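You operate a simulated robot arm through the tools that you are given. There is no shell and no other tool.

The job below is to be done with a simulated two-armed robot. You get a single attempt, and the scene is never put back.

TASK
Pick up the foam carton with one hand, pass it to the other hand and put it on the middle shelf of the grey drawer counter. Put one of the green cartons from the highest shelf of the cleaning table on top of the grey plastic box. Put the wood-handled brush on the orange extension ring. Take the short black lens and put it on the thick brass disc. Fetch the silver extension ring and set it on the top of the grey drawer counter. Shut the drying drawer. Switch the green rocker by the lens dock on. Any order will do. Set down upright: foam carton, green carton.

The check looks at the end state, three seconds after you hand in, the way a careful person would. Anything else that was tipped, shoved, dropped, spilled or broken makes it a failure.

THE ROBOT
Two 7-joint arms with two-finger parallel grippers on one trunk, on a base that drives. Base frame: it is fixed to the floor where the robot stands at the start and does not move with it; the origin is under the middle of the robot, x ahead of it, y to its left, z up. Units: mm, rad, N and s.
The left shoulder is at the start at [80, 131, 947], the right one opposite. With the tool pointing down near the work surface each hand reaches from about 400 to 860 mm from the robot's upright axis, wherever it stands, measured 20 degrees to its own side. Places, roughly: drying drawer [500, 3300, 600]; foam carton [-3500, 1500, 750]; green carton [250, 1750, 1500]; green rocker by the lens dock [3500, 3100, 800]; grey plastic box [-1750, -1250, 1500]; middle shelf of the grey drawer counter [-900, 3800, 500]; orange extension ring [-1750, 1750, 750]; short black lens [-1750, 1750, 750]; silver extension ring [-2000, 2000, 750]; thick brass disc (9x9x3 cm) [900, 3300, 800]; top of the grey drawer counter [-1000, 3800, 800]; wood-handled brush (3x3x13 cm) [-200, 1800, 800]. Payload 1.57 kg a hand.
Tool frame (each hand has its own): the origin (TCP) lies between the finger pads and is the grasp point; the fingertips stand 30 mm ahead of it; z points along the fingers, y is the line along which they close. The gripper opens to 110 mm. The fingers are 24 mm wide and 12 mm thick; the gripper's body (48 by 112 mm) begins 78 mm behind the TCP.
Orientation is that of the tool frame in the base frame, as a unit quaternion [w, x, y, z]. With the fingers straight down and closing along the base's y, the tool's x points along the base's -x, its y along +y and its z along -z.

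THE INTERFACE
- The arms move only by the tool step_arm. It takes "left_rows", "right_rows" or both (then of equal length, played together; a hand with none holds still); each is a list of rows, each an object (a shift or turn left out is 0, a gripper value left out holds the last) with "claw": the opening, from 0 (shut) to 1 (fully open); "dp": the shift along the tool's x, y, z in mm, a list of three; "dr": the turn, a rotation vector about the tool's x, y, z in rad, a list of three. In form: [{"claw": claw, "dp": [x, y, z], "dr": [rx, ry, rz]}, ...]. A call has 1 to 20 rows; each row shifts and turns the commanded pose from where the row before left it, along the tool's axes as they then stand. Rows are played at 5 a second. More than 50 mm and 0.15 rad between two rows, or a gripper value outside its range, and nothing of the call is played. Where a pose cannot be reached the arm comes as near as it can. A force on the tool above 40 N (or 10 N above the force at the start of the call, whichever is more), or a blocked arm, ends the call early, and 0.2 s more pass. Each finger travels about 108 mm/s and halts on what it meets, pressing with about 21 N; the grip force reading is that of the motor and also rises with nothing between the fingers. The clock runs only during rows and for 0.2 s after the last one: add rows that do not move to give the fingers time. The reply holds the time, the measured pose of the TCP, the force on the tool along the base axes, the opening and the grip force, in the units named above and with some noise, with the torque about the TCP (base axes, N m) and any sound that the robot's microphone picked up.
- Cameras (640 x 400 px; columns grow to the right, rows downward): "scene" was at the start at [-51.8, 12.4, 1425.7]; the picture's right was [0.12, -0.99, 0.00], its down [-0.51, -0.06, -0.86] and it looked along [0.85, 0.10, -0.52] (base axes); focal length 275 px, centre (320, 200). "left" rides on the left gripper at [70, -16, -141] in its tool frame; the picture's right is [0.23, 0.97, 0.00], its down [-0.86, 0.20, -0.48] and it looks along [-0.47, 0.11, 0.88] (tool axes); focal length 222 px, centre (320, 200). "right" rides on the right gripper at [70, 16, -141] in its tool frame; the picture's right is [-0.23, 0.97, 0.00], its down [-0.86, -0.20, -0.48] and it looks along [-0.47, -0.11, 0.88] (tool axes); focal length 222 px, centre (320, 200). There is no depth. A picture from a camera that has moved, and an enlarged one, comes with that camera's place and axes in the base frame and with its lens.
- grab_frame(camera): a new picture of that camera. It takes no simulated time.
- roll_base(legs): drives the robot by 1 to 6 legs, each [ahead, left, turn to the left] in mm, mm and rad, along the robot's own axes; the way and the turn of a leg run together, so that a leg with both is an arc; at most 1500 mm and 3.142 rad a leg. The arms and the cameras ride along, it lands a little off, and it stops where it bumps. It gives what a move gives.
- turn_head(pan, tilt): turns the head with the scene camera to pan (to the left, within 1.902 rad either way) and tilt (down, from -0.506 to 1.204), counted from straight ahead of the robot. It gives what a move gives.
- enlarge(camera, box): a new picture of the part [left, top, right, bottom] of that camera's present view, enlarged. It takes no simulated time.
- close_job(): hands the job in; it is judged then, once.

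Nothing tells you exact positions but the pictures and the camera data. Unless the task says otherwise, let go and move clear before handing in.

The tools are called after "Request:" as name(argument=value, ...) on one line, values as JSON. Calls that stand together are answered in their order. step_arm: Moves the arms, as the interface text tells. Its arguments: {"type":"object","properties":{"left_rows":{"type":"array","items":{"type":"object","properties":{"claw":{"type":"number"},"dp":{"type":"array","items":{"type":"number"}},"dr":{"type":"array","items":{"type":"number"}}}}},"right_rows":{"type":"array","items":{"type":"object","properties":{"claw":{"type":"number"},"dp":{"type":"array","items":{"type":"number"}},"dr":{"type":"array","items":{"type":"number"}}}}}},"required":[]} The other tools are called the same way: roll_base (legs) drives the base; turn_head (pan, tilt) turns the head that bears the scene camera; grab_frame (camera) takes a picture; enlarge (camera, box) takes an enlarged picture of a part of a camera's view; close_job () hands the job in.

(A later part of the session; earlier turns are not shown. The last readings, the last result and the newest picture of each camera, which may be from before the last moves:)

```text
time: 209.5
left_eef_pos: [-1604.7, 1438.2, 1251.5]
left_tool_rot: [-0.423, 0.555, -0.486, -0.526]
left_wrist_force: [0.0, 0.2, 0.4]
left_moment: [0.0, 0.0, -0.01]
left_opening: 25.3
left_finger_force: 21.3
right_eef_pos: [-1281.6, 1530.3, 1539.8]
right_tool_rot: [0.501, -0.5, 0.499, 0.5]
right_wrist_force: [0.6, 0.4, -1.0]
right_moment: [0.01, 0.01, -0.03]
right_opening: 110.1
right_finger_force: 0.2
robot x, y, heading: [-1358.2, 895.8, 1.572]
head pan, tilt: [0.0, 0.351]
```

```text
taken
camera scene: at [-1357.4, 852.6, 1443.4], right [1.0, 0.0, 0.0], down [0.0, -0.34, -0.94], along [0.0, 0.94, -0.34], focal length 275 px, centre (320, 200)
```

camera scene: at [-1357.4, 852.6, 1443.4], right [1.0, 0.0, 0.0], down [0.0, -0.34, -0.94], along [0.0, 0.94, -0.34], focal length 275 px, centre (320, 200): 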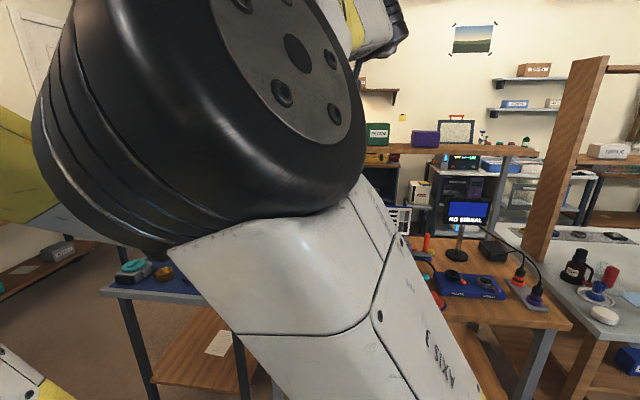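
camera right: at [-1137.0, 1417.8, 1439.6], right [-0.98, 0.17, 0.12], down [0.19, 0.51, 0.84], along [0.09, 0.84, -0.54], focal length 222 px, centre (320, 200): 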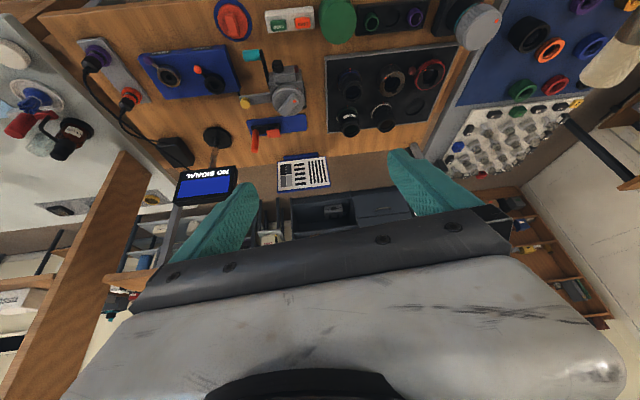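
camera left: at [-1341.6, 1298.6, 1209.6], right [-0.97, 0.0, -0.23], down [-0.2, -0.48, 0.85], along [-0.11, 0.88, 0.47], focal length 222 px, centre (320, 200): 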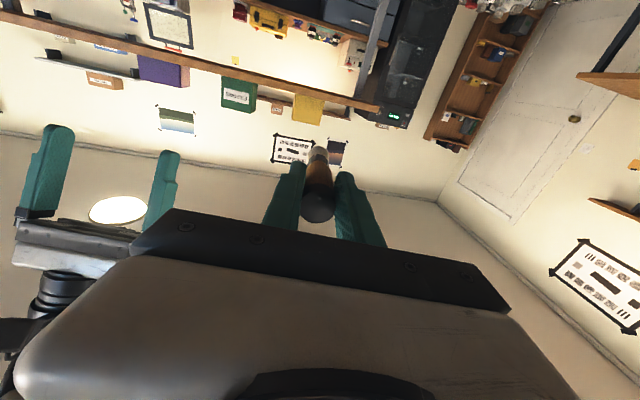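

The elbow sits on the inner side. I'll stretch the arm with the hand in line with it, roll the hand (the roll is shared by the upper arm), then bend and roll back.

Request:
step_arm(right_rows=[{"dp": [-20, 0, 20], "dr": [0, -0.125, 0]}, {"dp": [-20, 0, 20], "dr": [0, -0.125, 0]}, {"dp": [-15, 0, 25], "dr": [0, -0.125, 0]}, {"dp": [-15, 0, 25], "dr": [0, -0.125, 0]}, {"dp": [-10, 0, 25], "dr": [0, -0.125, 0]}, {"dp": [0, 0, 25], "dr": [0, -0.125, 0]}, {"dp": [0, 0, 30]}, {"dp": [0, 0, 30]}, {"dp": [0, 0, 30]}, {"dp": [0, 0, 20]}, {}])

Request:
grab_frame(camera="scene")

Request:
turn_head(pan=0, tilt=-0.2)

Request:
grab_frame(camera="scene")

```text
time: 211.9
left_eef_pos: [-1603.4, 1437.0, 1252.5]
left_tool_rot: [-0.424, 0.555, -0.486, -0.526]
left_wrist_force: [-0.2, -0.3, -0.4]
left_moment: [-0.05, -0.01, -0.03]
left_opening: 25.0
left_finger_force: 21.2
right_eef_pos: [-1282.6, 1679.8, 1695.0]
right_tool_rot: [0.648, -0.283, 0.281, 0.648]
right_wrist_force: [-0.2, -0.2, -0.1]
right_moment: [-0.02, -0.03, -0.04]
right_opening: 110.1
right_finger_force: 0.0
right hand out of reach, approached as far as the arm can: row 8, 9, 10
robot x, y, heading: [-1355.9, 898.8, 1.574]
head pan, tilt: [0.0, 0.351]
```

```text
taken
camera scene: at [-1357.3, 852.7, 1443.4], right [1.0, 0.0, 0.0], down [0.0, -0.34, -0.94], along [0.0, 0.94, -0.34], focal length 275 px, centre (320, 200)
```

scene: 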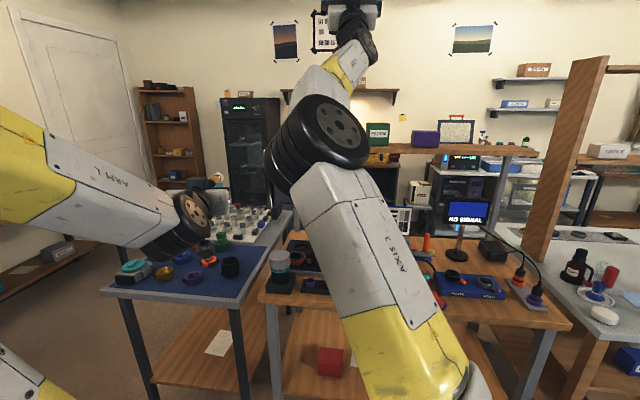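

```text
time: 212.9
left_eef_pos: [-1603.1, 1437.4, 1252.5]
left_tool_rot: [-0.423, 0.555, -0.487, -0.526]
left_wrist_force: [-0.2, 0.3, -0.5]
left_moment: [0.01, -0.01, -0.01]
left_opening: 25.1
left_finger_force: 20.7
right_eef_pos: [-1283.1, 1679.2, 1696.5]
right_tool_rot: [0.649, -0.282, 0.281, 0.648]
right_wrist_force: [0.0, 1.2, -0.9]
right_moment: [-0.01, 0.03, 0.01]
right_opening: 109.9
right_finger_force: 0.0
robot x, y, heading: [-1357.3, 895.7, 1.571]
head pan, tilt: [0.0, -0.201]
```

```text
taken
camera scene: at [-1357.3, 842.8, 1493.2], right [1.0, 0.0, 0.0], down [0.0, 0.2, -0.98], along [0.0, 0.98, 0.2], focal length 275 px, centre (320, 200)
```

scene: 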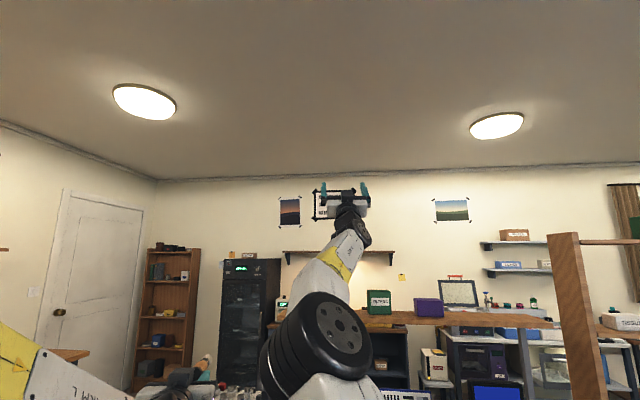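

Request:
step_arm(right_rows=[{"dr": [0, 0, 0.14]}, {"dr": [0, 0, 0.14]}, {"dr": [0, 0, 0.14]}, {"dr": [0, 0, 0.14]}, {"dr": [0, 0, 0.14]}, {"dr": [0, 0, 0.14]}, {"dr": [0, 0, 0.14]}, {"dr": [0, 0, 0.14]}, {}])

Request:
grab_frame(camera="scene")

```text
time: 214.9
left_eef_pos: [-1604.5, 1438.0, 1252.8]
left_tool_rot: [-0.423, 0.555, -0.486, -0.526]
left_wrist_force: [0.0, 0.0, -0.3]
left_moment: [-0.05, -0.02, 0.01]
left_opening: 25.2
left_finger_force: 21.1
right_eef_pos: [-1282.7, 1680.6, 1696.9]
right_tool_rot: [0.203, -0.089, 0.387, 0.895]
right_wrist_force: [-0.7, 0.6, 1.1]
right_moment: [0.01, 0.01, 0.0]
right_opening: 110.0
right_finger_force: 0.1
robot x, y, heading: [-1354.8, 900.9, 1.572]
head pan, tilt: [0.0, -0.201]
```

```text
taken
camera scene: at [-1357.3, 842.8, 1493.3], right [1.0, 0.0, 0.0], down [0.0, 0.2, -0.98], along [0.0, 0.98, 0.2], focal length 275 px, centre (320, 200)
```

scene: 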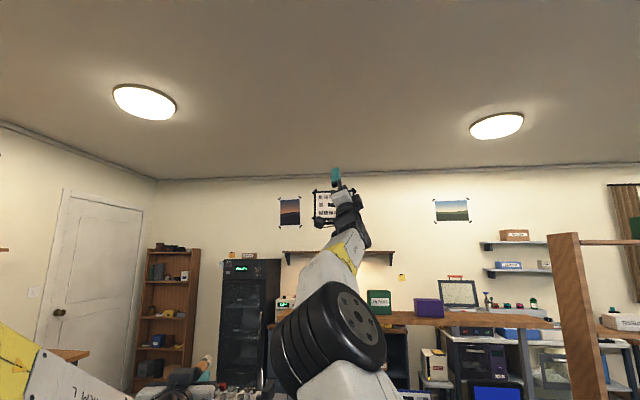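

The elbow moved a bit outward/up. I continue the roll, then bend the arm and roll back.

Request:
step_arm(right_rows=[{"dr": [0, 0, 0.14]}, {"dr": [0, 0, 0.14]}, {"dr": [0, 0, 0.14]}, {"dr": [0, 0, 0.14]}, {"dr": [0, 0, 0.14]}, {"dr": [0, 0, 0.14]}, {"dr": [0, 0, 0.14]}, {"dr": [0, 0, 0.14]}, {"dr": [0, 0, 0.14]}, {"dr": [0, 0, 0.14]}, {}])

Request:
grab_frame(camera="scene")

Request:
step_arm(right_rows=[{"dp": [0, 0, -40]}, {"dp": [0, 0, -40]}, {"dp": [0, 0, -40]}, {"dp": [0, 0, -40]}, {}])

Request:
grab_frame(camera="scene")

```text
time: 217.3
left_eef_pos: [-1603.5, 1437.7, 1252.7]
left_tool_rot: [-0.423, 0.555, -0.485, -0.527]
left_wrist_force: [0.8, 0.8, -1.3]
left_moment: [-0.01, 0.04, -0.01]
left_opening: 25.1
left_finger_force: 20.9
right_eef_pos: [-1283.4, 1678.7, 1697.5]
right_tool_rot: [-0.419, 0.182, 0.354, 0.816]
right_wrist_force: [-0.1, 0.1, -0.4]
right_moment: [0.0, -0.01, 0.01]
right_opening: 110.0
right_finger_force: 0.1
robot x, y, heading: [-1355.2, 898.8, 1.57]
head pan, tilt: [0.0, -0.201]
```

```text
taken
camera scene: at [-1357.3, 842.7, 1493.3], right [1.0, 0.0, 0.0], down [0.0, 0.2, -0.98], along [0.0, 0.98, 0.2], focal length 275 px, centre (320, 200)
```

scene: 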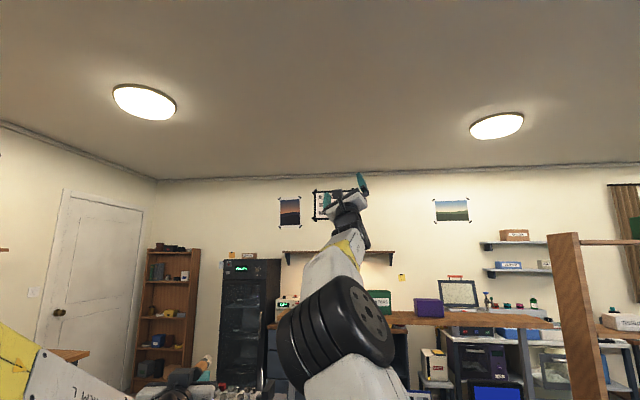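

```text
time: 218.5
left_eef_pos: [-1604.2, 1438.4, 1251.9]
left_tool_rot: [-0.423, 0.555, -0.486, -0.526]
left_wrist_force: [-0.4, -0.1, -0.3]
left_moment: [-0.04, -0.02, -0.01]
left_opening: 25.4
left_finger_force: 20.7
right_eef_pos: [-1283.3, 1561.7, 1588.1]
right_tool_rot: [-0.42, 0.179, 0.355, 0.816]
right_wrist_force: [0.4, 0.6, 0.3]
right_moment: [0.0, 0.01, -0.01]
right_opening: 110.1
right_finger_force: 0.0
robot x, y, heading: [-1358.5, 896.3, 1.572]
head pan, tilt: [0.0, -0.201]
```

```text
taken
camera scene: at [-1357.3, 842.8, 1493.3], right [1.0, 0.0, 0.0], down [0.0, 0.2, -0.98], along [0.0, 0.98, 0.2], focal length 275 px, centre (320, 200)
```

scene: 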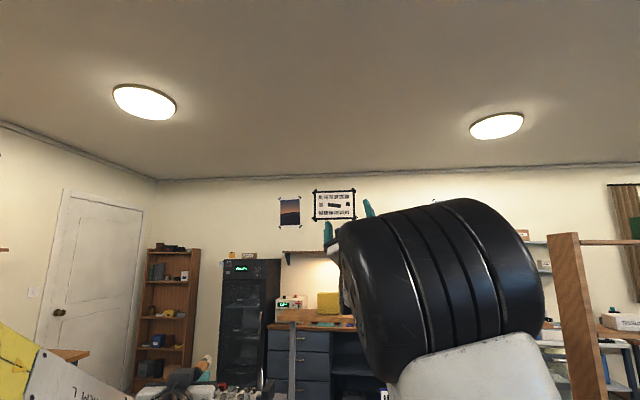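

The elbow now bends upward/outward. I roll the hand back while bent.

Request:
step_arm(right_rows=[{"dr": [0, 0, -0.14]}, {"dr": [0, 0, -0.14]}, {"dr": [0, 0, -0.14]}, {"dr": [0, 0, -0.14]}, {"dr": [0, 0, -0.14]}, {"dr": [0, 0, -0.14]}, {"dr": [0, 0, -0.14]}, {"dr": [0, 0, -0.14]}, {"dr": [0, 0, -0.14]}, {"dr": [0, 0, -0.14]}, {"dr": [0, 0, -0.14]}, {"dr": [0, 0, -0.14]}, {"dr": [0, 0, -0.14]}, {"dr": [0, 0, -0.14]}, {"dr": [0, 0, -0.14]}, {"dr": [0, 0, -0.14]}, {"dr": [0, 0, -0.14]}, {"dr": [0, 0, -0.14]}, {}])

Request:
turn_head(pan=0, tilt=0.2)

Request:
grab_frame(camera="scene")

```text
time: 222.5
left_eef_pos: [-1604.0, 1438.0, 1252.2]
left_tool_rot: [-0.423, 0.555, -0.486, -0.526]
left_wrist_force: [-0.4, -0.1, 0.1]
left_moment: [0.01, 0.03, 0.0]
left_opening: 25.2
left_finger_force: 21.1
right_eef_pos: [-1282.7, 1563.7, 1588.1]
right_tool_rot: [0.65, -0.282, 0.281, 0.647]
right_wrist_force: [0.6, 0.7, -0.1]
right_moment: [-0.02, 0.03, -0.02]
right_opening: 109.9
right_finger_force: 0.0
robot x, y, heading: [-1356.6, 900.6, 1.573]
head pan, tilt: [0.0, -0.201]
```

```text
time: 223.3
left_eef_pos: [-1602.9, 1438.5, 1251.8]
left_tool_rot: [-0.422, 0.556, -0.486, -0.527]
left_wrist_force: [-0.2, -0.4, 0.0]
left_moment: [-0.02, 0.01, 0.02]
left_opening: 25.1
left_finger_force: 20.5
right_eef_pos: [-1281.9, 1563.3, 1588.7]
right_tool_rot: [0.649, -0.282, 0.281, 0.648]
right_wrist_force: [0.1, -0.2, 0.1]
right_moment: [-0.01, 0.0, 0.02]
right_opening: 110.2
right_finger_force: 0.1
robot x, y, heading: [-1356.5, 900.2, 1.571]
head pan, tilt: [0.0, 0.201]
```

```text
taken
camera scene: at [-1357.4, 852.7, 1457.5], right [1.0, 0.0, 0.0], down [0.0, -0.2, -0.98], along [0.0, 0.98, -0.2], focal length 275 px, centre (320, 200)
```

scene: 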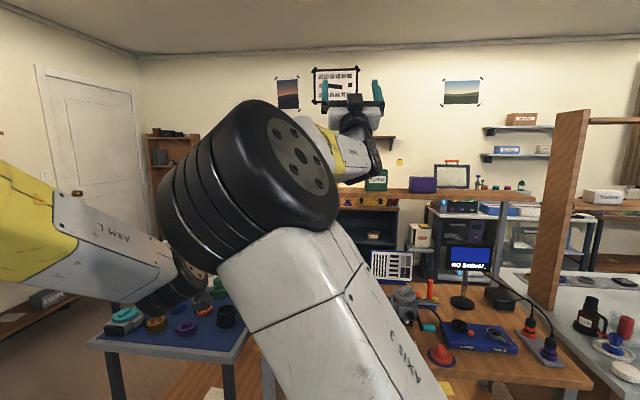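

Rolling the hand by +180° keeps the elbow outward, and the gripper is symmetric, so I'll work with the right hand flipped over. I roll it by π.

Request:
step_arm(right_rows=[{"dr": [0, 0, 0.145]}, {"dr": [0, 0, 0.145]}, {"dr": [0, 0, 0.145]}, {"dr": [0, 0, 0.145]}, {"dr": [0, 0, 0.145]}, {"dr": [0, 0, 0.145]}, {"dr": [0, 0, 0.145]}, {"dr": [0, 0, 0.145]}, {"dr": [0, 0, 0.145]}, {"dr": [0, 0, 0.145]}, {"dr": [0, 0, 0.145]}, {"dr": [0, 0, 0.145]}, {"dr": [0, 0, 0.145]}, {"dr": [0, 0, 0.145]}, {"dr": [0, 0, 0.145]}, {"dr": [0, 0, 0.145]}, {"dr": [0, 0, 0.145]}, {"dr": [0, 0, 0.145]}, {"dr": [0, 0, 0.145]}, {"dr": [0, 0, 0.145]}])

Request:
step_arm(right_rows=[{"dr": [0, 0, 0.12]}, {"dr": [0, 0, 0.12]}, {}])

Request:
grab_frame(camera="scene")

```text
time: 227.5
left_eef_pos: [-1603.5, 1438.4, 1252.1]
left_tool_rot: [-0.423, 0.555, -0.485, -0.527]
left_wrist_force: [-0.6, 1.0, -0.1]
left_moment: [0.02, 0.0, -0.02]
left_opening: 25.4
left_finger_force: 21.3
right_eef_pos: [-1282.7, 1562.6, 1587.3]
right_tool_rot: [-0.566, 0.245, 0.312, 0.722]
right_wrist_force: [-0.2, 0.0, -0.8]
right_moment: [-0.01, -0.02, -0.01]
right_opening: 110.2
right_finger_force: 0.0
robot x, y, heading: [-1356.4, 898.5, 1.57]
head pan, tilt: [0.0, 0.201]
```

```text
time: 228.3
left_eef_pos: [-1603.5, 1437.1, 1251.5]
left_tool_rot: [-0.423, 0.555, -0.486, -0.526]
left_wrist_force: [-0.2, 1.4, -0.8]
left_moment: [0.01, 0.01, 0.02]
left_opening: 25.1
left_finger_force: 20.9
right_eef_pos: [-1281.8, 1563.2, 1588.1]
right_tool_rot: [-0.648, 0.281, 0.282, 0.649]
right_wrist_force: [-0.8, -0.1, 0.1]
right_moment: [0.02, 0.04, -0.01]
right_opening: 109.8
right_finger_force: 0.0
robot x, y, heading: [-1353.3, 899.0, 1.575]
head pan, tilt: [0.0, 0.201]
```

```text
taken
camera scene: at [-1357.2, 852.7, 1457.4], right [1.0, 0.0, 0.0], down [0.0, -0.2, -0.98], along [0.0, 0.98, -0.2], focal length 275 px, centre (320, 200)
```

scene: 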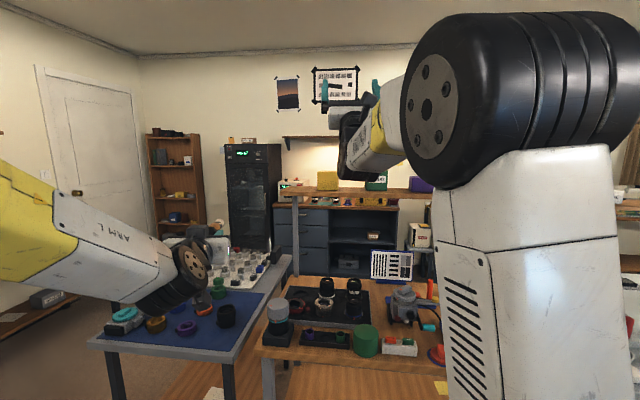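

The right arm looks like at the start again. I pitch it down to vertical while lowering.

Request:
step_arm(right_rows=[{"dr": [0, -0.125, 0]}, {"dr": [0, -0.125, 0]}, {"dr": [0, -0.125, 0]}, {"dr": [0, -0.125, 0]}, {"dr": [0, -0.125, 0]}, {"dr": [0, -0.125, 0]}, {"dp": [-38, 10, -8], "dr": [0, -0.1428, 0]}, {"dp": [-38.7, 10, -2.5], "dr": [0, -0.1428, 0]}, {"dp": [-38.7, 10, 3], "dr": [0, -0.1428, 0]}, {"dp": [-37.9, 10, 8.5], "dr": [0, -0.1428, 0]}, {"dp": [-36.3, 10, 13.9], "dr": [0, -0.1428, 0]}, {"dp": [-33.9, 10, 18.9], "dr": [0, -0.1428, 0]}, {"dp": [-30.9, 10, 23.5], "dr": [0, -0.1428, 0]}, {"dp": [-27.2, 10, 27.7], "dr": [0, -0.1428, 0]}, {"dp": [-23.1, 10, 31.2], "dr": [0, -0.1428, 0]}, {"dp": [-18.4, 10, 34.1], "dr": [0, -0.1428, 0]}, {"dp": [-13.3, 10, 36.5], "dr": [0, -0.1428, 0]}, {}])

Request:
grab_frame(camera="scene")

Request:
grab_frame(camera="right")

```text
time: 232.1
left_eef_pos: [-1604.4, 1437.9, 1251.3]
left_tool_rot: [-0.423, 0.555, -0.486, -0.526]
left_wrist_force: [-0.1, -0.1, -0.4]
left_moment: [-0.02, -0.01, 0.0]
left_opening: 25.5
left_finger_force: 20.5
right_eef_pos: [-1170.5, 1476.4, 1170.2]
right_tool_rot: [0.0, 0.707, 0.707, 0.001]
right_wrist_force: [0.4, -0.1, 0.9]
right_moment: [0.01, 0.03, 0.01]
right_opening: 109.9
right_finger_force: 0.1
robot x, y, heading: [-1355.8, 897.0, 1.568]
head pan, tilt: [0.0, 0.201]
```

```text
taken
camera scene: at [-1357.2, 852.7, 1457.4], right [1.0, 0.0, 0.0], down [0.0, -0.2, -0.98], along [0.0, 0.98, -0.2], focal length 275 px, centre (320, 200)
```

scene: 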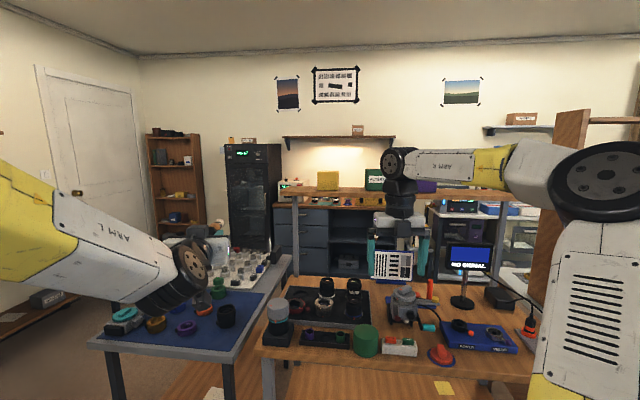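

```text
taken
camera right: at [-1155.6, 1546.8, 1312.5], right [0.97, -0.23, 0.0], down [-0.2, -0.86, 0.48], along [-0.11, -0.46, -0.88], focal length 222 px, centre (320, 200)
```

right: 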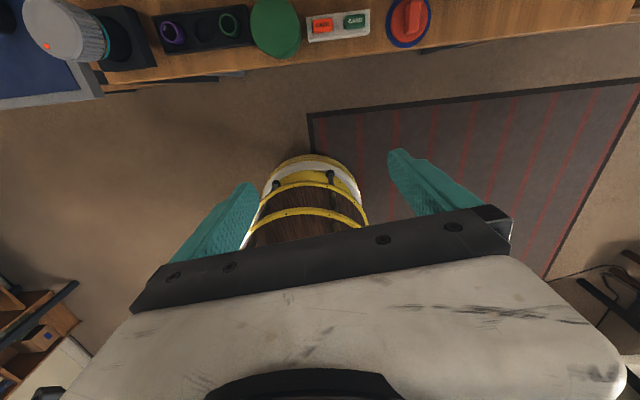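

The right arm is in good form now (hand flipped). I straighten the left hand to point exactly forward and bring the brush to the middle.

Request:
step_arm(left_rows=[{"dr": [0.086, -0.046, -0.017]}, {"dr": [0.086, -0.046, -0.017]}, {"dp": [0, -40, 0]}, {"dp": [0, -40, 0]}, {"dp": [0, -40, 0]}, {"dp": [0, -40, 0]}, {"dp": [0, -40, 0]}, {}], right_rows=[{"dp": [30, 0, -25]}, {"dp": [30, 0, -25]}, {"dp": [30, 0, -25]}, {"dp": [30, 0, -25]}, {}, {}, {}, {}])

Request:
grab_frame(camera="scene")

Request:
grab_frame(camera="left")

```text
time: 233.9
left_eef_pos: [-1407.7, 1453.0, 1264.2]
left_tool_rot: [0.5, -0.5, 0.5, 0.5]
left_wrist_force: [-0.1, -0.4, -0.4]
left_moment: [-0.01, 0.0, -0.01]
left_opening: 25.0
left_finger_force: 21.2
left hand out of reach, approached as far as the arm can: row 1, 3, 4
right_eef_pos: [-1171.2, 1589.5, 1263.8]
right_tool_rot: [0.0, 0.707, 0.707, 0.003]
right_wrist_force: [-0.8, 0.2, 0.6]
right_moment: [-0.01, 0.03, -0.03]
right_opening: 110.1
right_finger_force: 0.1
right hand out of reach, approached as far as the arm can: row 4
robot x, y, heading: [-1355.2, 904.6, 1.574]
head pan, tilt: [0.0, 0.201]
```

```text
taken
camera scene: at [-1357.2, 852.8, 1457.4], right [1.0, 0.0, 0.0], down [0.0, -0.2, -0.98], along [0.0, 0.98, -0.2], focal length 275 px, centre (320, 200)
```

scene: 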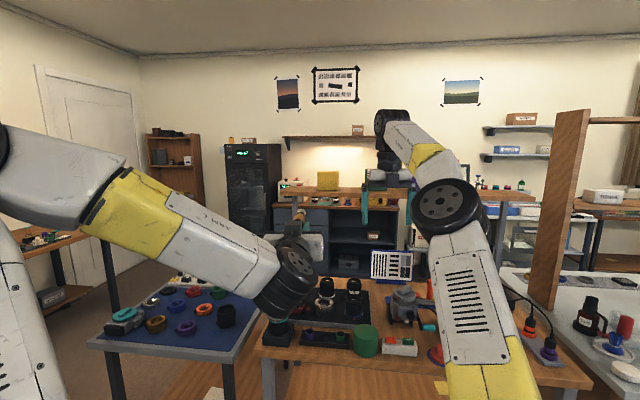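

```text
taken
camera left: at [-1391.9, 1312.4, 1194.4], right [-0.97, 0.0, -0.23], down [-0.2, -0.48, 0.86], along [-0.11, 0.88, 0.47], focal length 222 px, centre (320, 200)
```

left: 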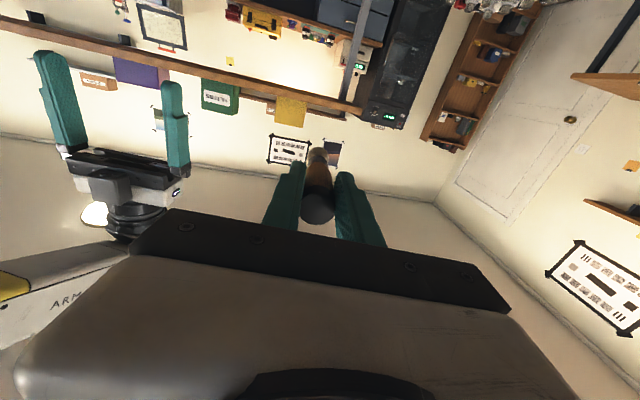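

I lower the left hand 65 mm and bring the right hand to the matching height in front of the brush.

Request:
step_arm(left_rows=[{"dp": [35, 0, 0]}, {"dp": [30, 0, 0]}, {}], right_rows=[{"dp": [0, 0, 25]}, {"dp": [0, 0, 20]}, {}])

Request:
grab_frame(camera="scene")

```text
time: 234.7
left_eef_pos: [-1407.8, 1457.1, 1222.4]
left_tool_rot: [-0.5, 0.5, -0.5, -0.5]
left_wrist_force: [0.7, -0.5, -0.3]
left_moment: [-0.04, -0.02, 0.01]
left_opening: 24.9
left_finger_force: 21.4
left hand out of reach, approached as far as the arm can: row 2
right_eef_pos: [-1170.5, 1589.2, 1218.9]
right_tool_rot: [0.0, 0.707, 0.707, 0.002]
right_wrist_force: [-1.0, 0.0, -1.4]
right_moment: [0.02, 0.01, -0.02]
right_opening: 110.0
right_finger_force: 0.1
robot x, y, heading: [-1351.3, 896.9, 1.573]
head pan, tilt: [0.0, 0.201]
```

```text
taken
camera scene: at [-1357.3, 852.8, 1457.4], right [1.0, 0.0, 0.0], down [0.0, -0.2, -0.98], along [0.0, 0.98, -0.2], focal length 275 px, centre (320, 200)
```

scene: 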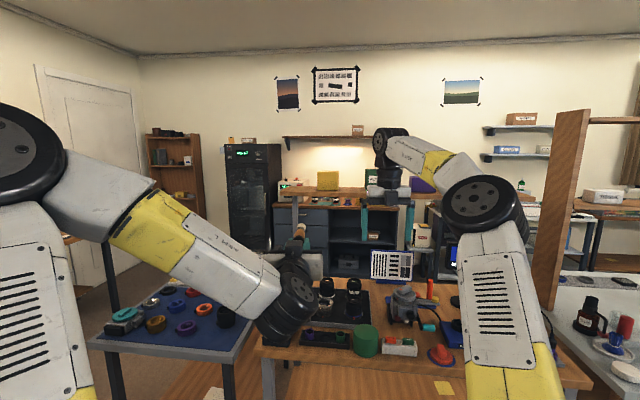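

Request:
step_arm(right_rows=[{"dp": [25, 0, 0]}, {"dp": [0, -40, -5]}, {"dp": [0, -40, -5]}, {"dp": [0, -40, -5]}, {"dp": [0, -40, -5]}, {"dp": [0, -40, -3]}, {"dp": [0, -37, 0]}, {}])

Request:
grab_frame(camera="right")

Request:
grab_frame(camera="left")

Request:
grab_frame(camera="scene")

```text
time: 236.5
left_eef_pos: [-1408.1, 1458.5, 1222.6]
left_tool_rot: [-0.498, 0.501, -0.5, -0.501]
left_wrist_force: [-0.4, -0.6, -0.8]
left_moment: [-0.01, 0.0, 0.02]
left_opening: 25.2
left_finger_force: 21.0
right_eef_pos: [-1374.8, 1596.1, 1228.3]
right_tool_rot: [-0.001, 0.707, 0.707, 0.002]
right_wrist_force: [-0.4, 0.1, 0.5]
right_moment: [0.02, 0.03, -0.02]
right_opening: 110.1
right_finger_force: 0.0
right hand out of reach, approached as far as the arm can: row 5, 6, 7
robot x, y, heading: [-1357.2, 899.0, 1.576]
head pan, tilt: [0.0, 0.201]
```

```text
taken
camera right: at [-1358.8, 1667.1, 1370.4], right [0.97, -0.23, 0.0], down [-0.2, -0.86, 0.48], along [-0.11, -0.46, -0.88], focal length 222 px, centre (320, 200)
```

right: 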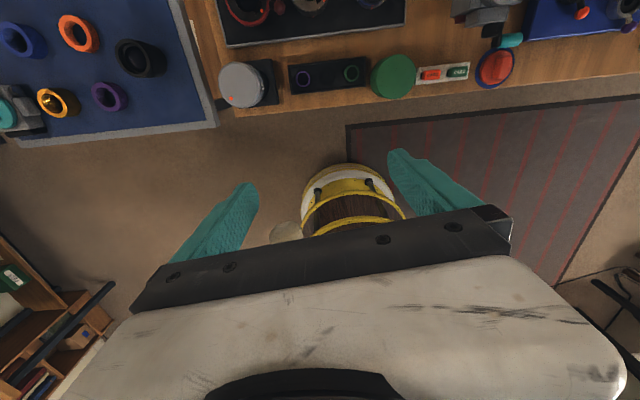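

```text
taken
camera left: at [-1391.7, 1317.4, 1152.5], right [-0.97, 0.0, -0.23], down [-0.2, -0.48, 0.86], along [-0.11, 0.88, 0.47], focal length 222 px, centre (320, 200)
```

left: 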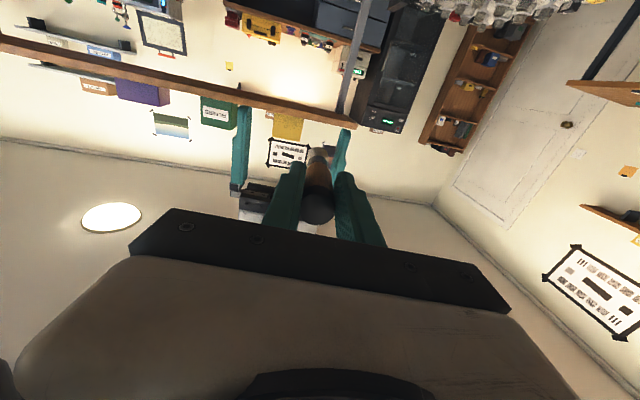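

```text
taken
camera scene: at [-1357.1, 852.6, 1457.4], right [1.0, 0.0, 0.0], down [0.0, -0.2, -0.98], along [0.0, 0.98, -0.2], focal length 275 px, centre (320, 200)
```

scene: 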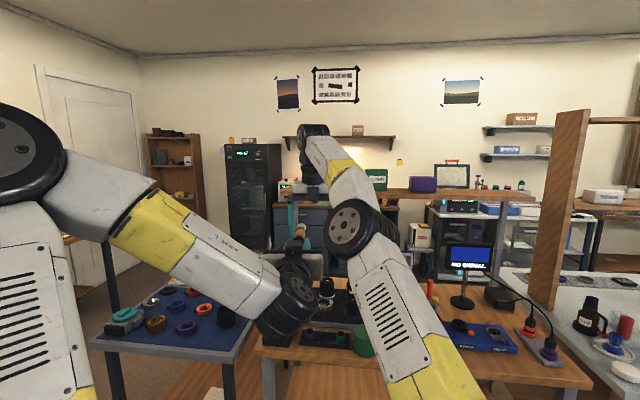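

Both hands shift right together so the right one has room to reach.

Request:
step_arm(left_rows=[{"dp": [0, -40, 0]}, {"dp": [0, -38, 0]}, {}], right_rows=[{"dp": [0, 22, 0]}, {"dp": [0, 22, 0]}, {}])

Request:
grab_frame(camera="left")

```text
time: 237.3
left_eef_pos: [-1407.2, 1457.5, 1222.1]
left_tool_rot: [-0.499, 0.501, -0.5, -0.5]
left_wrist_force: [0.7, -0.2, 0.1]
left_moment: [-0.06, 0.02, 0.0]
left_opening: 25.1
left_finger_force: 20.9
left hand out of reach, approached as far as the arm can: row 1, 2
right_eef_pos: [-1331.0, 1596.2, 1228.6]
right_tool_rot: [0.001, 0.707, 0.707, 0.003]
right_wrist_force: [0.9, 0.3, 0.3]
right_moment: [0.01, 0.02, -0.03]
right_opening: 109.8
right_finger_force: 0.2
robot x, y, heading: [-1355.6, 895.4, 1.572]
head pan, tilt: [0.0, 0.201]
```

```text
taken
camera left: at [-1391.8, 1317.5, 1152.5], right [-0.97, 0.0, -0.23], down [-0.2, -0.48, 0.86], along [-0.11, 0.88, 0.47], focal length 222 px, centre (320, 200)
```

left: 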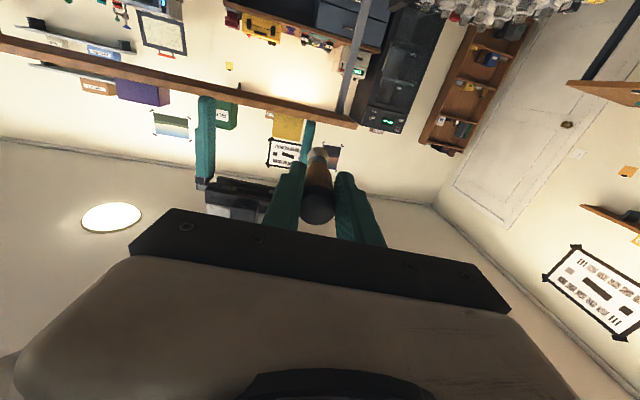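

Request:
step_arm(left_rows=[{"dp": [-40, 0, 0]}, {"dp": [-25, 0, 0]}, {"dp": [0, -35, 0]}, {"dp": [0, -35, 0]}, {}])

Request:
grab_frame(camera="left")

```text
time: 238.5
left_eef_pos: [-1337.3, 1459.4, 1287.1]
left_tool_rot: [-0.499, 0.501, -0.5, -0.499]
left_wrist_force: [0.2, 0.7, -3.5]
left_moment: [-0.31, 0.03, -0.04]
left_opening: 25.1
left_finger_force: 21.1
right_eef_pos: [-1331.2, 1596.2, 1227.7]
right_tool_rot: [-0.001, 0.707, 0.708, 0.001]
right_wrist_force: [-0.4, -1.5, 2.5]
right_moment: [0.05, -0.03, 0.0]
right_opening: 110.1
right_finger_force: 0.0
robot x, y, heading: [-1359.1, 899.4, 1.576]
head pan, tilt: [0.0, 0.201]
```

```text
taken
camera left: at [-1322.4, 1318.4, 1217.2], right [-0.97, 0.0, -0.23], down [-0.2, -0.48, 0.86], along [-0.11, 0.88, 0.47], focal length 222 px, centre (320, 200)
```

left: 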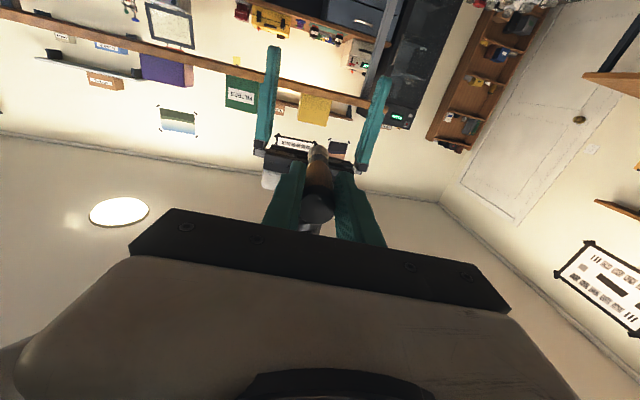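

The brush tip brushes the right palm; I lower the left a little and raise the right.

Request:
step_arm(left_rows=[{"dp": [25, 0, 0]}, {}, {}], right_rows=[{}, {"dp": [-5, 0, -20]}, {}])

Request:
grab_frame(camera="left")

Request:
grab_frame(camera="right")

```text
time: 239.3
left_eef_pos: [-1338.2, 1458.7, 1262.6]
left_tool_rot: [0.5, -0.5, 0.5, 0.5]
left_wrist_force: [0.3, -0.7, 0.7]
left_moment: [0.01, -0.04, 0.04]
left_opening: 25.1
left_finger_force: 21.9
right_eef_pos: [-1331.3, 1590.5, 1248.3]
right_tool_rot: [0.0, 0.707, 0.707, 0.003]
right_wrist_force: [-0.9, -0.5, -0.6]
right_moment: [0.04, -0.01, -0.01]
right_opening: 109.9
right_finger_force: 0.0
robot x, y, heading: [-1357.1, 900.6, 1.573]
head pan, tilt: [0.0, 0.201]
```

```text
taken
camera left: at [-1322.7, 1318.7, 1192.1], right [-0.97, 0.0, -0.23], down [-0.2, -0.48, 0.85], along [-0.11, 0.88, 0.47], focal length 222 px, centre (320, 200)
```

left: 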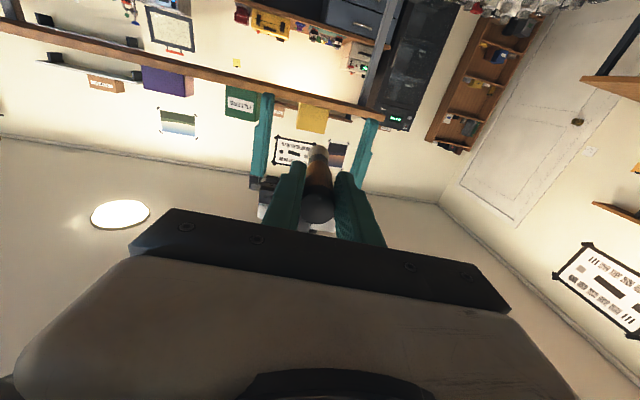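

```text
taken
camera right: at [-1315.4, 1661.6, 1390.4], right [0.97, -0.23, 0.0], down [-0.2, -0.86, 0.48], along [-0.11, -0.46, -0.88], focal length 222 px, centre (320, 200)
```

right: 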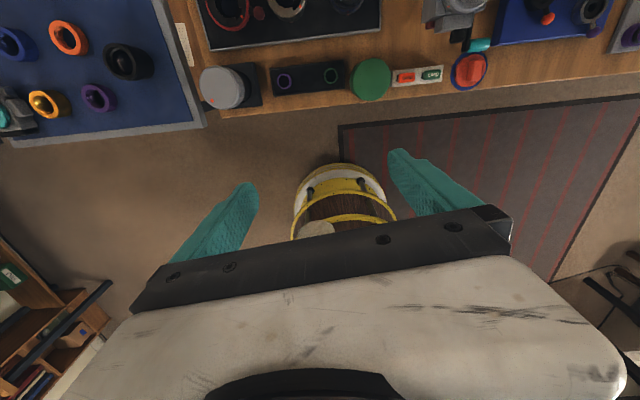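

Clear. I move the right hand back over the brush handle's middle.

Request:
step_arm(right_rows=[{"dp": [-28, -3, -12]}, {"dp": [-28, -2, -12]}, {"dp": [-27, -2, -11]}, {}])

Request:
grab_frame(camera="right")

Request:
grab_frame(camera="left")

```text
time: 240.3
left_eef_pos: [-1337.9, 1458.6, 1263.1]
left_tool_rot: [0.5, -0.5, 0.5, 0.5]
left_wrist_force: [-0.2, -0.1, -1.0]
left_moment: [-0.04, -0.01, -0.04]
left_opening: 25.3
left_finger_force: 21.1
right_eef_pos: [-1338.9, 1507.9, 1283.2]
right_tool_rot: [0.0, 0.707, 0.707, 0.003]
right_wrist_force: [0.2, -0.7, -0.2]
right_moment: [0.03, 0.0, 0.0]
right_opening: 110.0
right_finger_force: 0.0
robot x, y, heading: [-1358.4, 897.2, 1.576]
head pan, tilt: [0.0, 0.201]
```

```text
taken
camera right: at [-1322.5, 1578.4, 1425.0], right [0.97, -0.23, 0.0], down [-0.2, -0.86, 0.47], along [-0.11, -0.46, -0.88], focal length 222 px, centre (320, 200)
```

right: 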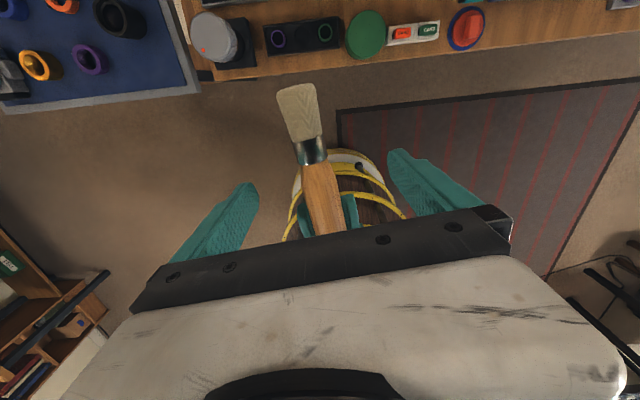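

```text
taken
camera left: at [-1322.8, 1318.7, 1192.2], right [-0.97, 0.0, -0.23], down [-0.2, -0.48, 0.85], along [-0.11, 0.88, 0.47], focal length 222 px, centre (320, 200)
```

left: 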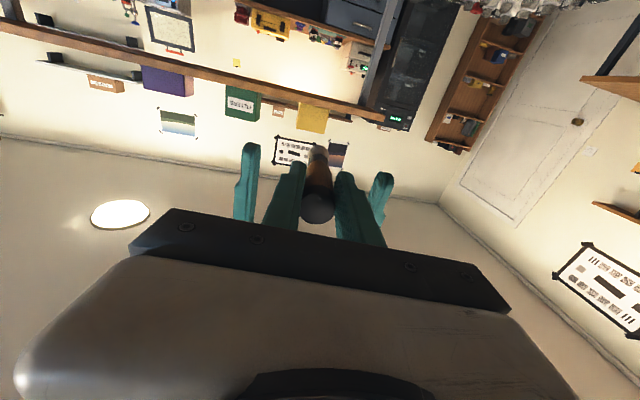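

Aligned over the handle. I close the right hand, then open the left and draw it back.

Request:
step_arm(right_rows=[{"claw": 0.5}, {"claw": 0.2}, {"claw": 0.0}, {"claw": 0.0}, {"claw": 0.0}, {"claw": 0.0}])

Request:
grab_frame(camera="right")

```text
time: 241.7
left_eef_pos: [-1338.9, 1458.9, 1262.6]
left_tool_rot: [0.5, -0.5, 0.5, 0.5]
left_wrist_force: [-0.3, 1.6, -1.4]
left_moment: [-0.03, -0.02, -0.03]
left_opening: 25.2
left_finger_force: 20.9
right_eef_pos: [-1338.2, 1508.7, 1282.2]
right_tool_rot: [0.0, 0.707, 0.707, 0.002]
right_wrist_force: [-0.4, -0.6, 0.2]
right_moment: [0.0, 0.02, 0.0]
right_opening: 24.9
right_finger_force: 21.1
robot x, y, heading: [-1355.7, 893.3, 1.57]
head pan, tilt: [0.0, 0.201]
```

```text
taken
camera right: at [-1322.6, 1578.7, 1424.9], right [0.97, -0.23, 0.0], down [-0.2, -0.86, 0.48], along [-0.11, -0.46, -0.88], focal length 222 px, centre (320, 200)
```

right: 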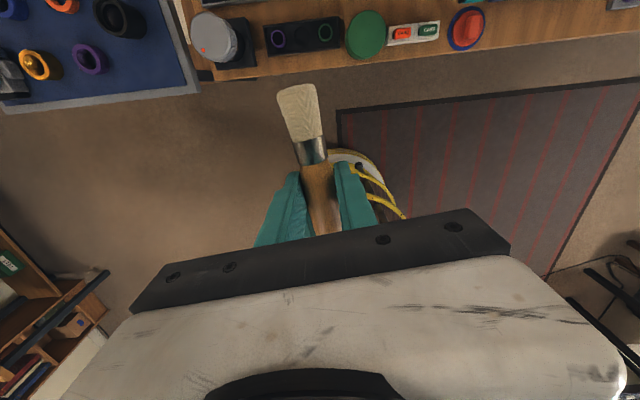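

Both hold it. I open the left hand and draw it straight back.

Request:
step_arm(left_rows=[{"claw": 0.4}, {"claw": 0.5}, {"dp": [0, 0, -20]}, {"dp": [0, 0, -30]}, {"dp": [0, 0, -30]}, {}])

Request:
grab_frame(camera="right")

Request:
grab_frame(camera="left")

```text
time: 243.1
left_eef_pos: [-1337.3, 1378.5, 1262.1]
left_tool_rot: [0.5, -0.5, 0.5, 0.5]
left_wrist_force: [-0.8, -0.7, 0.8]
left_moment: [0.01, 0.01, -0.04]
left_opening: 54.9
left_finger_force: 0.1
right_eef_pos: [-1338.2, 1509.2, 1283.0]
right_tool_rot: [-0.001, 0.708, 0.707, 0.002]
right_wrist_force: [-0.5, 0.1, -0.8]
right_moment: [0.0, -0.02, -0.03]
right_opening: 24.8
right_finger_force: 21.2
robot x, y, heading: [-1359.5, 896.3, 1.574]
head pan, tilt: [0.0, 0.201]
```

```text
taken
camera right: at [-1322.5, 1578.7, 1424.9], right [0.97, -0.23, 0.0], down [-0.2, -0.86, 0.48], along [-0.11, -0.46, -0.88], focal length 222 px, centre (320, 200)
```

right: 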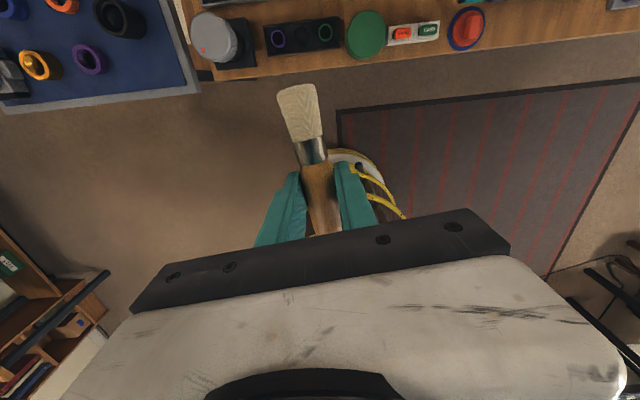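

```text
taken
camera left: at [-1321.6, 1238.1, 1192.3], right [-0.97, 0.0, -0.23], down [-0.2, -0.48, 0.86], along [-0.11, 0.88, 0.47], focal length 222 px, centre (320, 200)
```

left: 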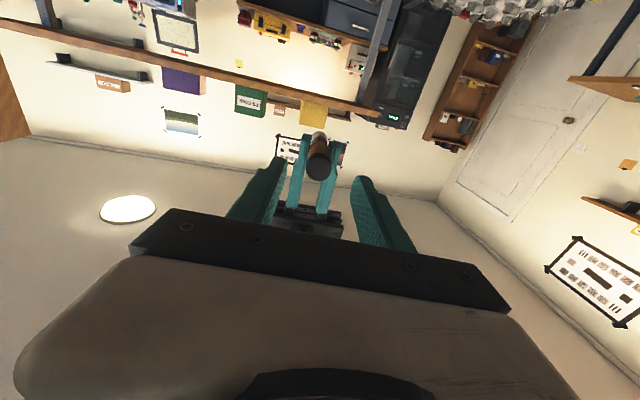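

Handover worked. I move the left hand away to the left and turn it down, and the right one out to its own side.

Request:
step_arm(left_rows=[{"dp": [12, 20, 0], "dr": [0, 0.1428, 0]}, {"dp": [11.9, 20, 1.7], "dr": [0, 0.1428, 0]}, {"dp": [11.5, 20, 3.4], "dr": [0, 0.1428, 0]}, {"dp": [10.9, 20, 5], "dr": [0, 0.1428, 0]}, {"dp": [10.1, 20, 6.5], "dr": [0, 0.1428, 0]}, {"dp": [9.1, 20, 7.9], "dr": [0, 0.1428, 0]}, {"dp": [7.9, 20, 9.1], "dr": [0, 0.1428, 0]}, {"dp": [6.5, 20, 10.1], "dr": [0, 0.1428, 0]}, {"dp": [5, 20, 10.9], "dr": [0, 0.1428, 0]}, {"dp": [3.4, 20, 11.5], "dr": [0, 0.1428, 0]}, {"dp": [1.7, 20, 11.9], "dr": [0, 0.1428, 0]}, {}], right_rows=[{}, {}, {}, {"dp": [0, 20, 10]}, {"dp": [0, 20, 10]}, {"dp": [0, 20, 10]}, {"dp": [0, 20, 10]}, {"dp": [0, 20, 10]}, {"dp": [0, 20, 10]}, {"dp": [0, 20, 10]}, {}, {}])

Request:
grab_frame(camera="scene")

```text
time: 245.7
left_eef_pos: [-1557.9, 1377.8, 1130.5]
left_tool_rot: [0.001, 0.707, -0.707, 0.0]
left_wrist_force: [0.6, -1.6, 0.3]
left_moment: [-0.01, 0.04, 0.0]
left_opening: 54.9
left_finger_force: 0.1
right_eef_pos: [-1197.5, 1507.7, 1214.0]
right_tool_rot: [0.001, 0.707, 0.707, 0.002]
right_wrist_force: [0.1, 0.5, 0.6]
right_moment: [-0.01, 0.0, -0.01]
right_opening: 24.9
right_finger_force: 21.4
robot x, y, heading: [-1359.9, 897.9, 1.572]
head pan, tilt: [0.0, 0.201]
```

```text
taken
camera scene: at [-1357.2, 852.8, 1457.4], right [1.0, 0.0, 0.0], down [0.0, -0.2, -0.98], along [0.0, 0.98, -0.2], focal length 275 px, centre (320, 200)
```

scene: 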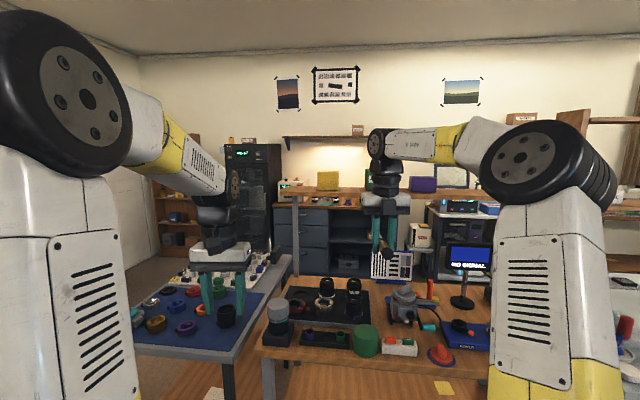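

Both arms are in good posture. I drive to the ring table: left 640, ahead 380.

Request:
roll_base(legs=[[0, 640, 0], [380, 0, 0]])

Request:
turn_head(pan=0, tilt=0.7)

Request:
grab_frame(camera="scene")

Request:
grab_frame(camera="right")

```text
time: 251.3
left_eef_pos: [-2201.9, 1757.1, 1130.3]
left_tool_rot: [-0.001, -0.707, 0.707, -0.001]
left_wrist_force: [-0.2, 0.8, 0.6]
left_moment: [0.03, -0.02, -0.04]
left_opening: 55.0
left_finger_force: 0.0
right_eef_pos: [-1841.7, 1887.2, 1214.8]
right_tool_rot: [0.0, 0.706, 0.708, 0.003]
right_wrist_force: [-0.7, -0.2, 0.4]
right_moment: [-0.01, 0.03, 0.01]
right_opening: 25.1
right_finger_force: 20.8
robot x, y, heading: [-2002.3, 1278.1, 1.57]
head pan, tilt: [0.0, 0.201]
```

```text
time: 252.2
left_eef_pos: [-2203.7, 1757.8, 1130.8]
left_tool_rot: [0.0, -0.707, 0.708, 0.0]
left_wrist_force: [0.4, 0.2, -0.3]
left_moment: [0.01, 0.03, -0.01]
left_opening: 54.7
left_finger_force: 0.1
right_eef_pos: [-1840.8, 1887.6, 1213.4]
right_tool_rot: [0.001, 0.707, 0.707, 0.002]
right_wrist_force: [-0.4, -0.2, 0.1]
right_moment: [0.01, 0.01, -0.01]
right_opening: 24.6
right_finger_force: 21.2
robot x, y, heading: [-2001.4, 1277.1, 1.571]
head pan, tilt: [0.0, 0.7]
```

```text
taken
camera scene: at [-2001.0, 1223.6, 1412.1], right [1.0, 0.0, 0.0], down [0.0, -0.64, -0.77], along [0.0, 0.77, -0.64], focal length 275 px, centre (320, 200)
```

scene: 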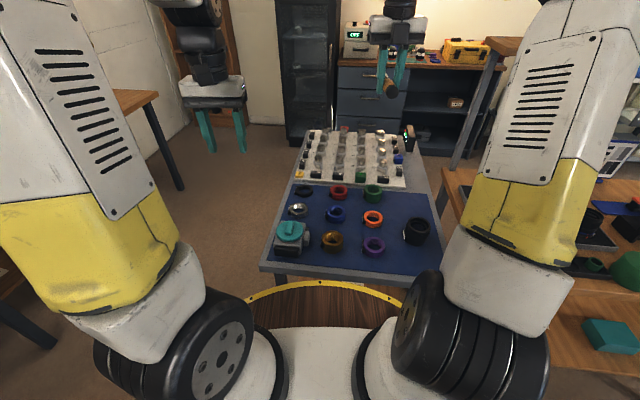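

```text
taken
camera right: at [-1826.3, 1958.0, 1355.0], right [0.97, -0.23, 0.0], down [-0.2, -0.86, 0.48], along [-0.11, -0.46, -0.88], focal length 222 px, centre (320, 200)
```

right: 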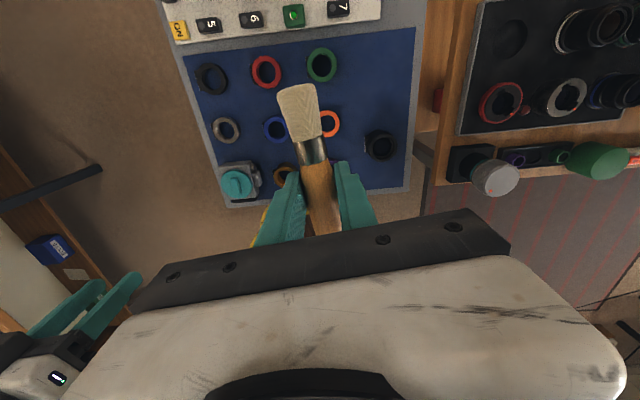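

I enlarge the mat from above to fix the positions.

Request:
enlarge(camera="scene", box=[260, 175, 440, 275])

Request:
enlarge(camera="right", box=[160, 20, 440, 220])

Request:
grab_frame(camera="left")

```text
3.56 times, centred on (350, 225) of scene
camera zoom: at [-2001.0, 1223.6, 1412.1], right [1.0, 0.0, 0.0], down [0.0, -0.64, -0.77], along [0.0, 0.77, -0.64], focal length 976 px, centre (213, 111)
```

zoom: 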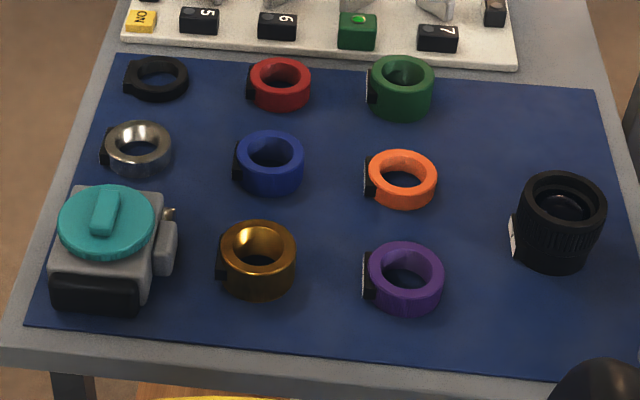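

```text
2.00 times, centred on (300, 120) of right
camera zoom: at [-1826.3, 1958.0, 1355.0], right [0.97, -0.23, 0.0], down [-0.2, -0.86, 0.48], along [-0.11, -0.46, -0.88], focal length 444 px, centre (360, 360)
```

zoom: 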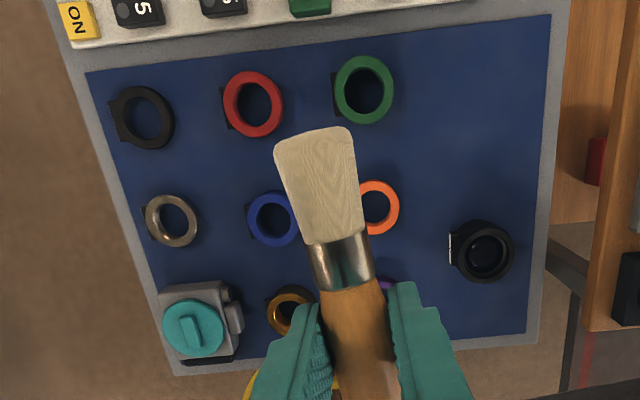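

```text
taken
camera left: at [-2186.9, 1688.0, 1270.8], right [-0.97, -0.23, 0.0], down [-0.2, 0.85, 0.48], along [-0.11, 0.47, -0.88], focal length 222 px, centre (320, 200)
```

left: 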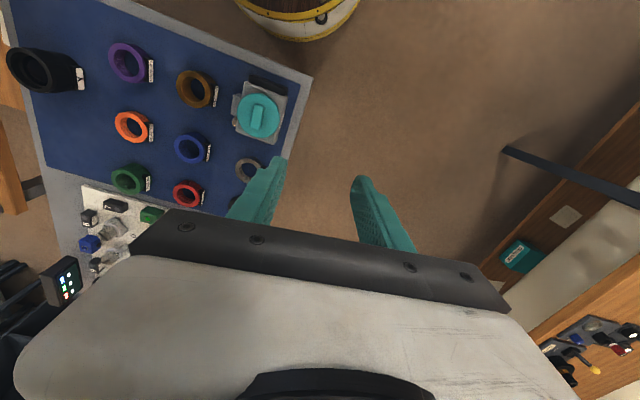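

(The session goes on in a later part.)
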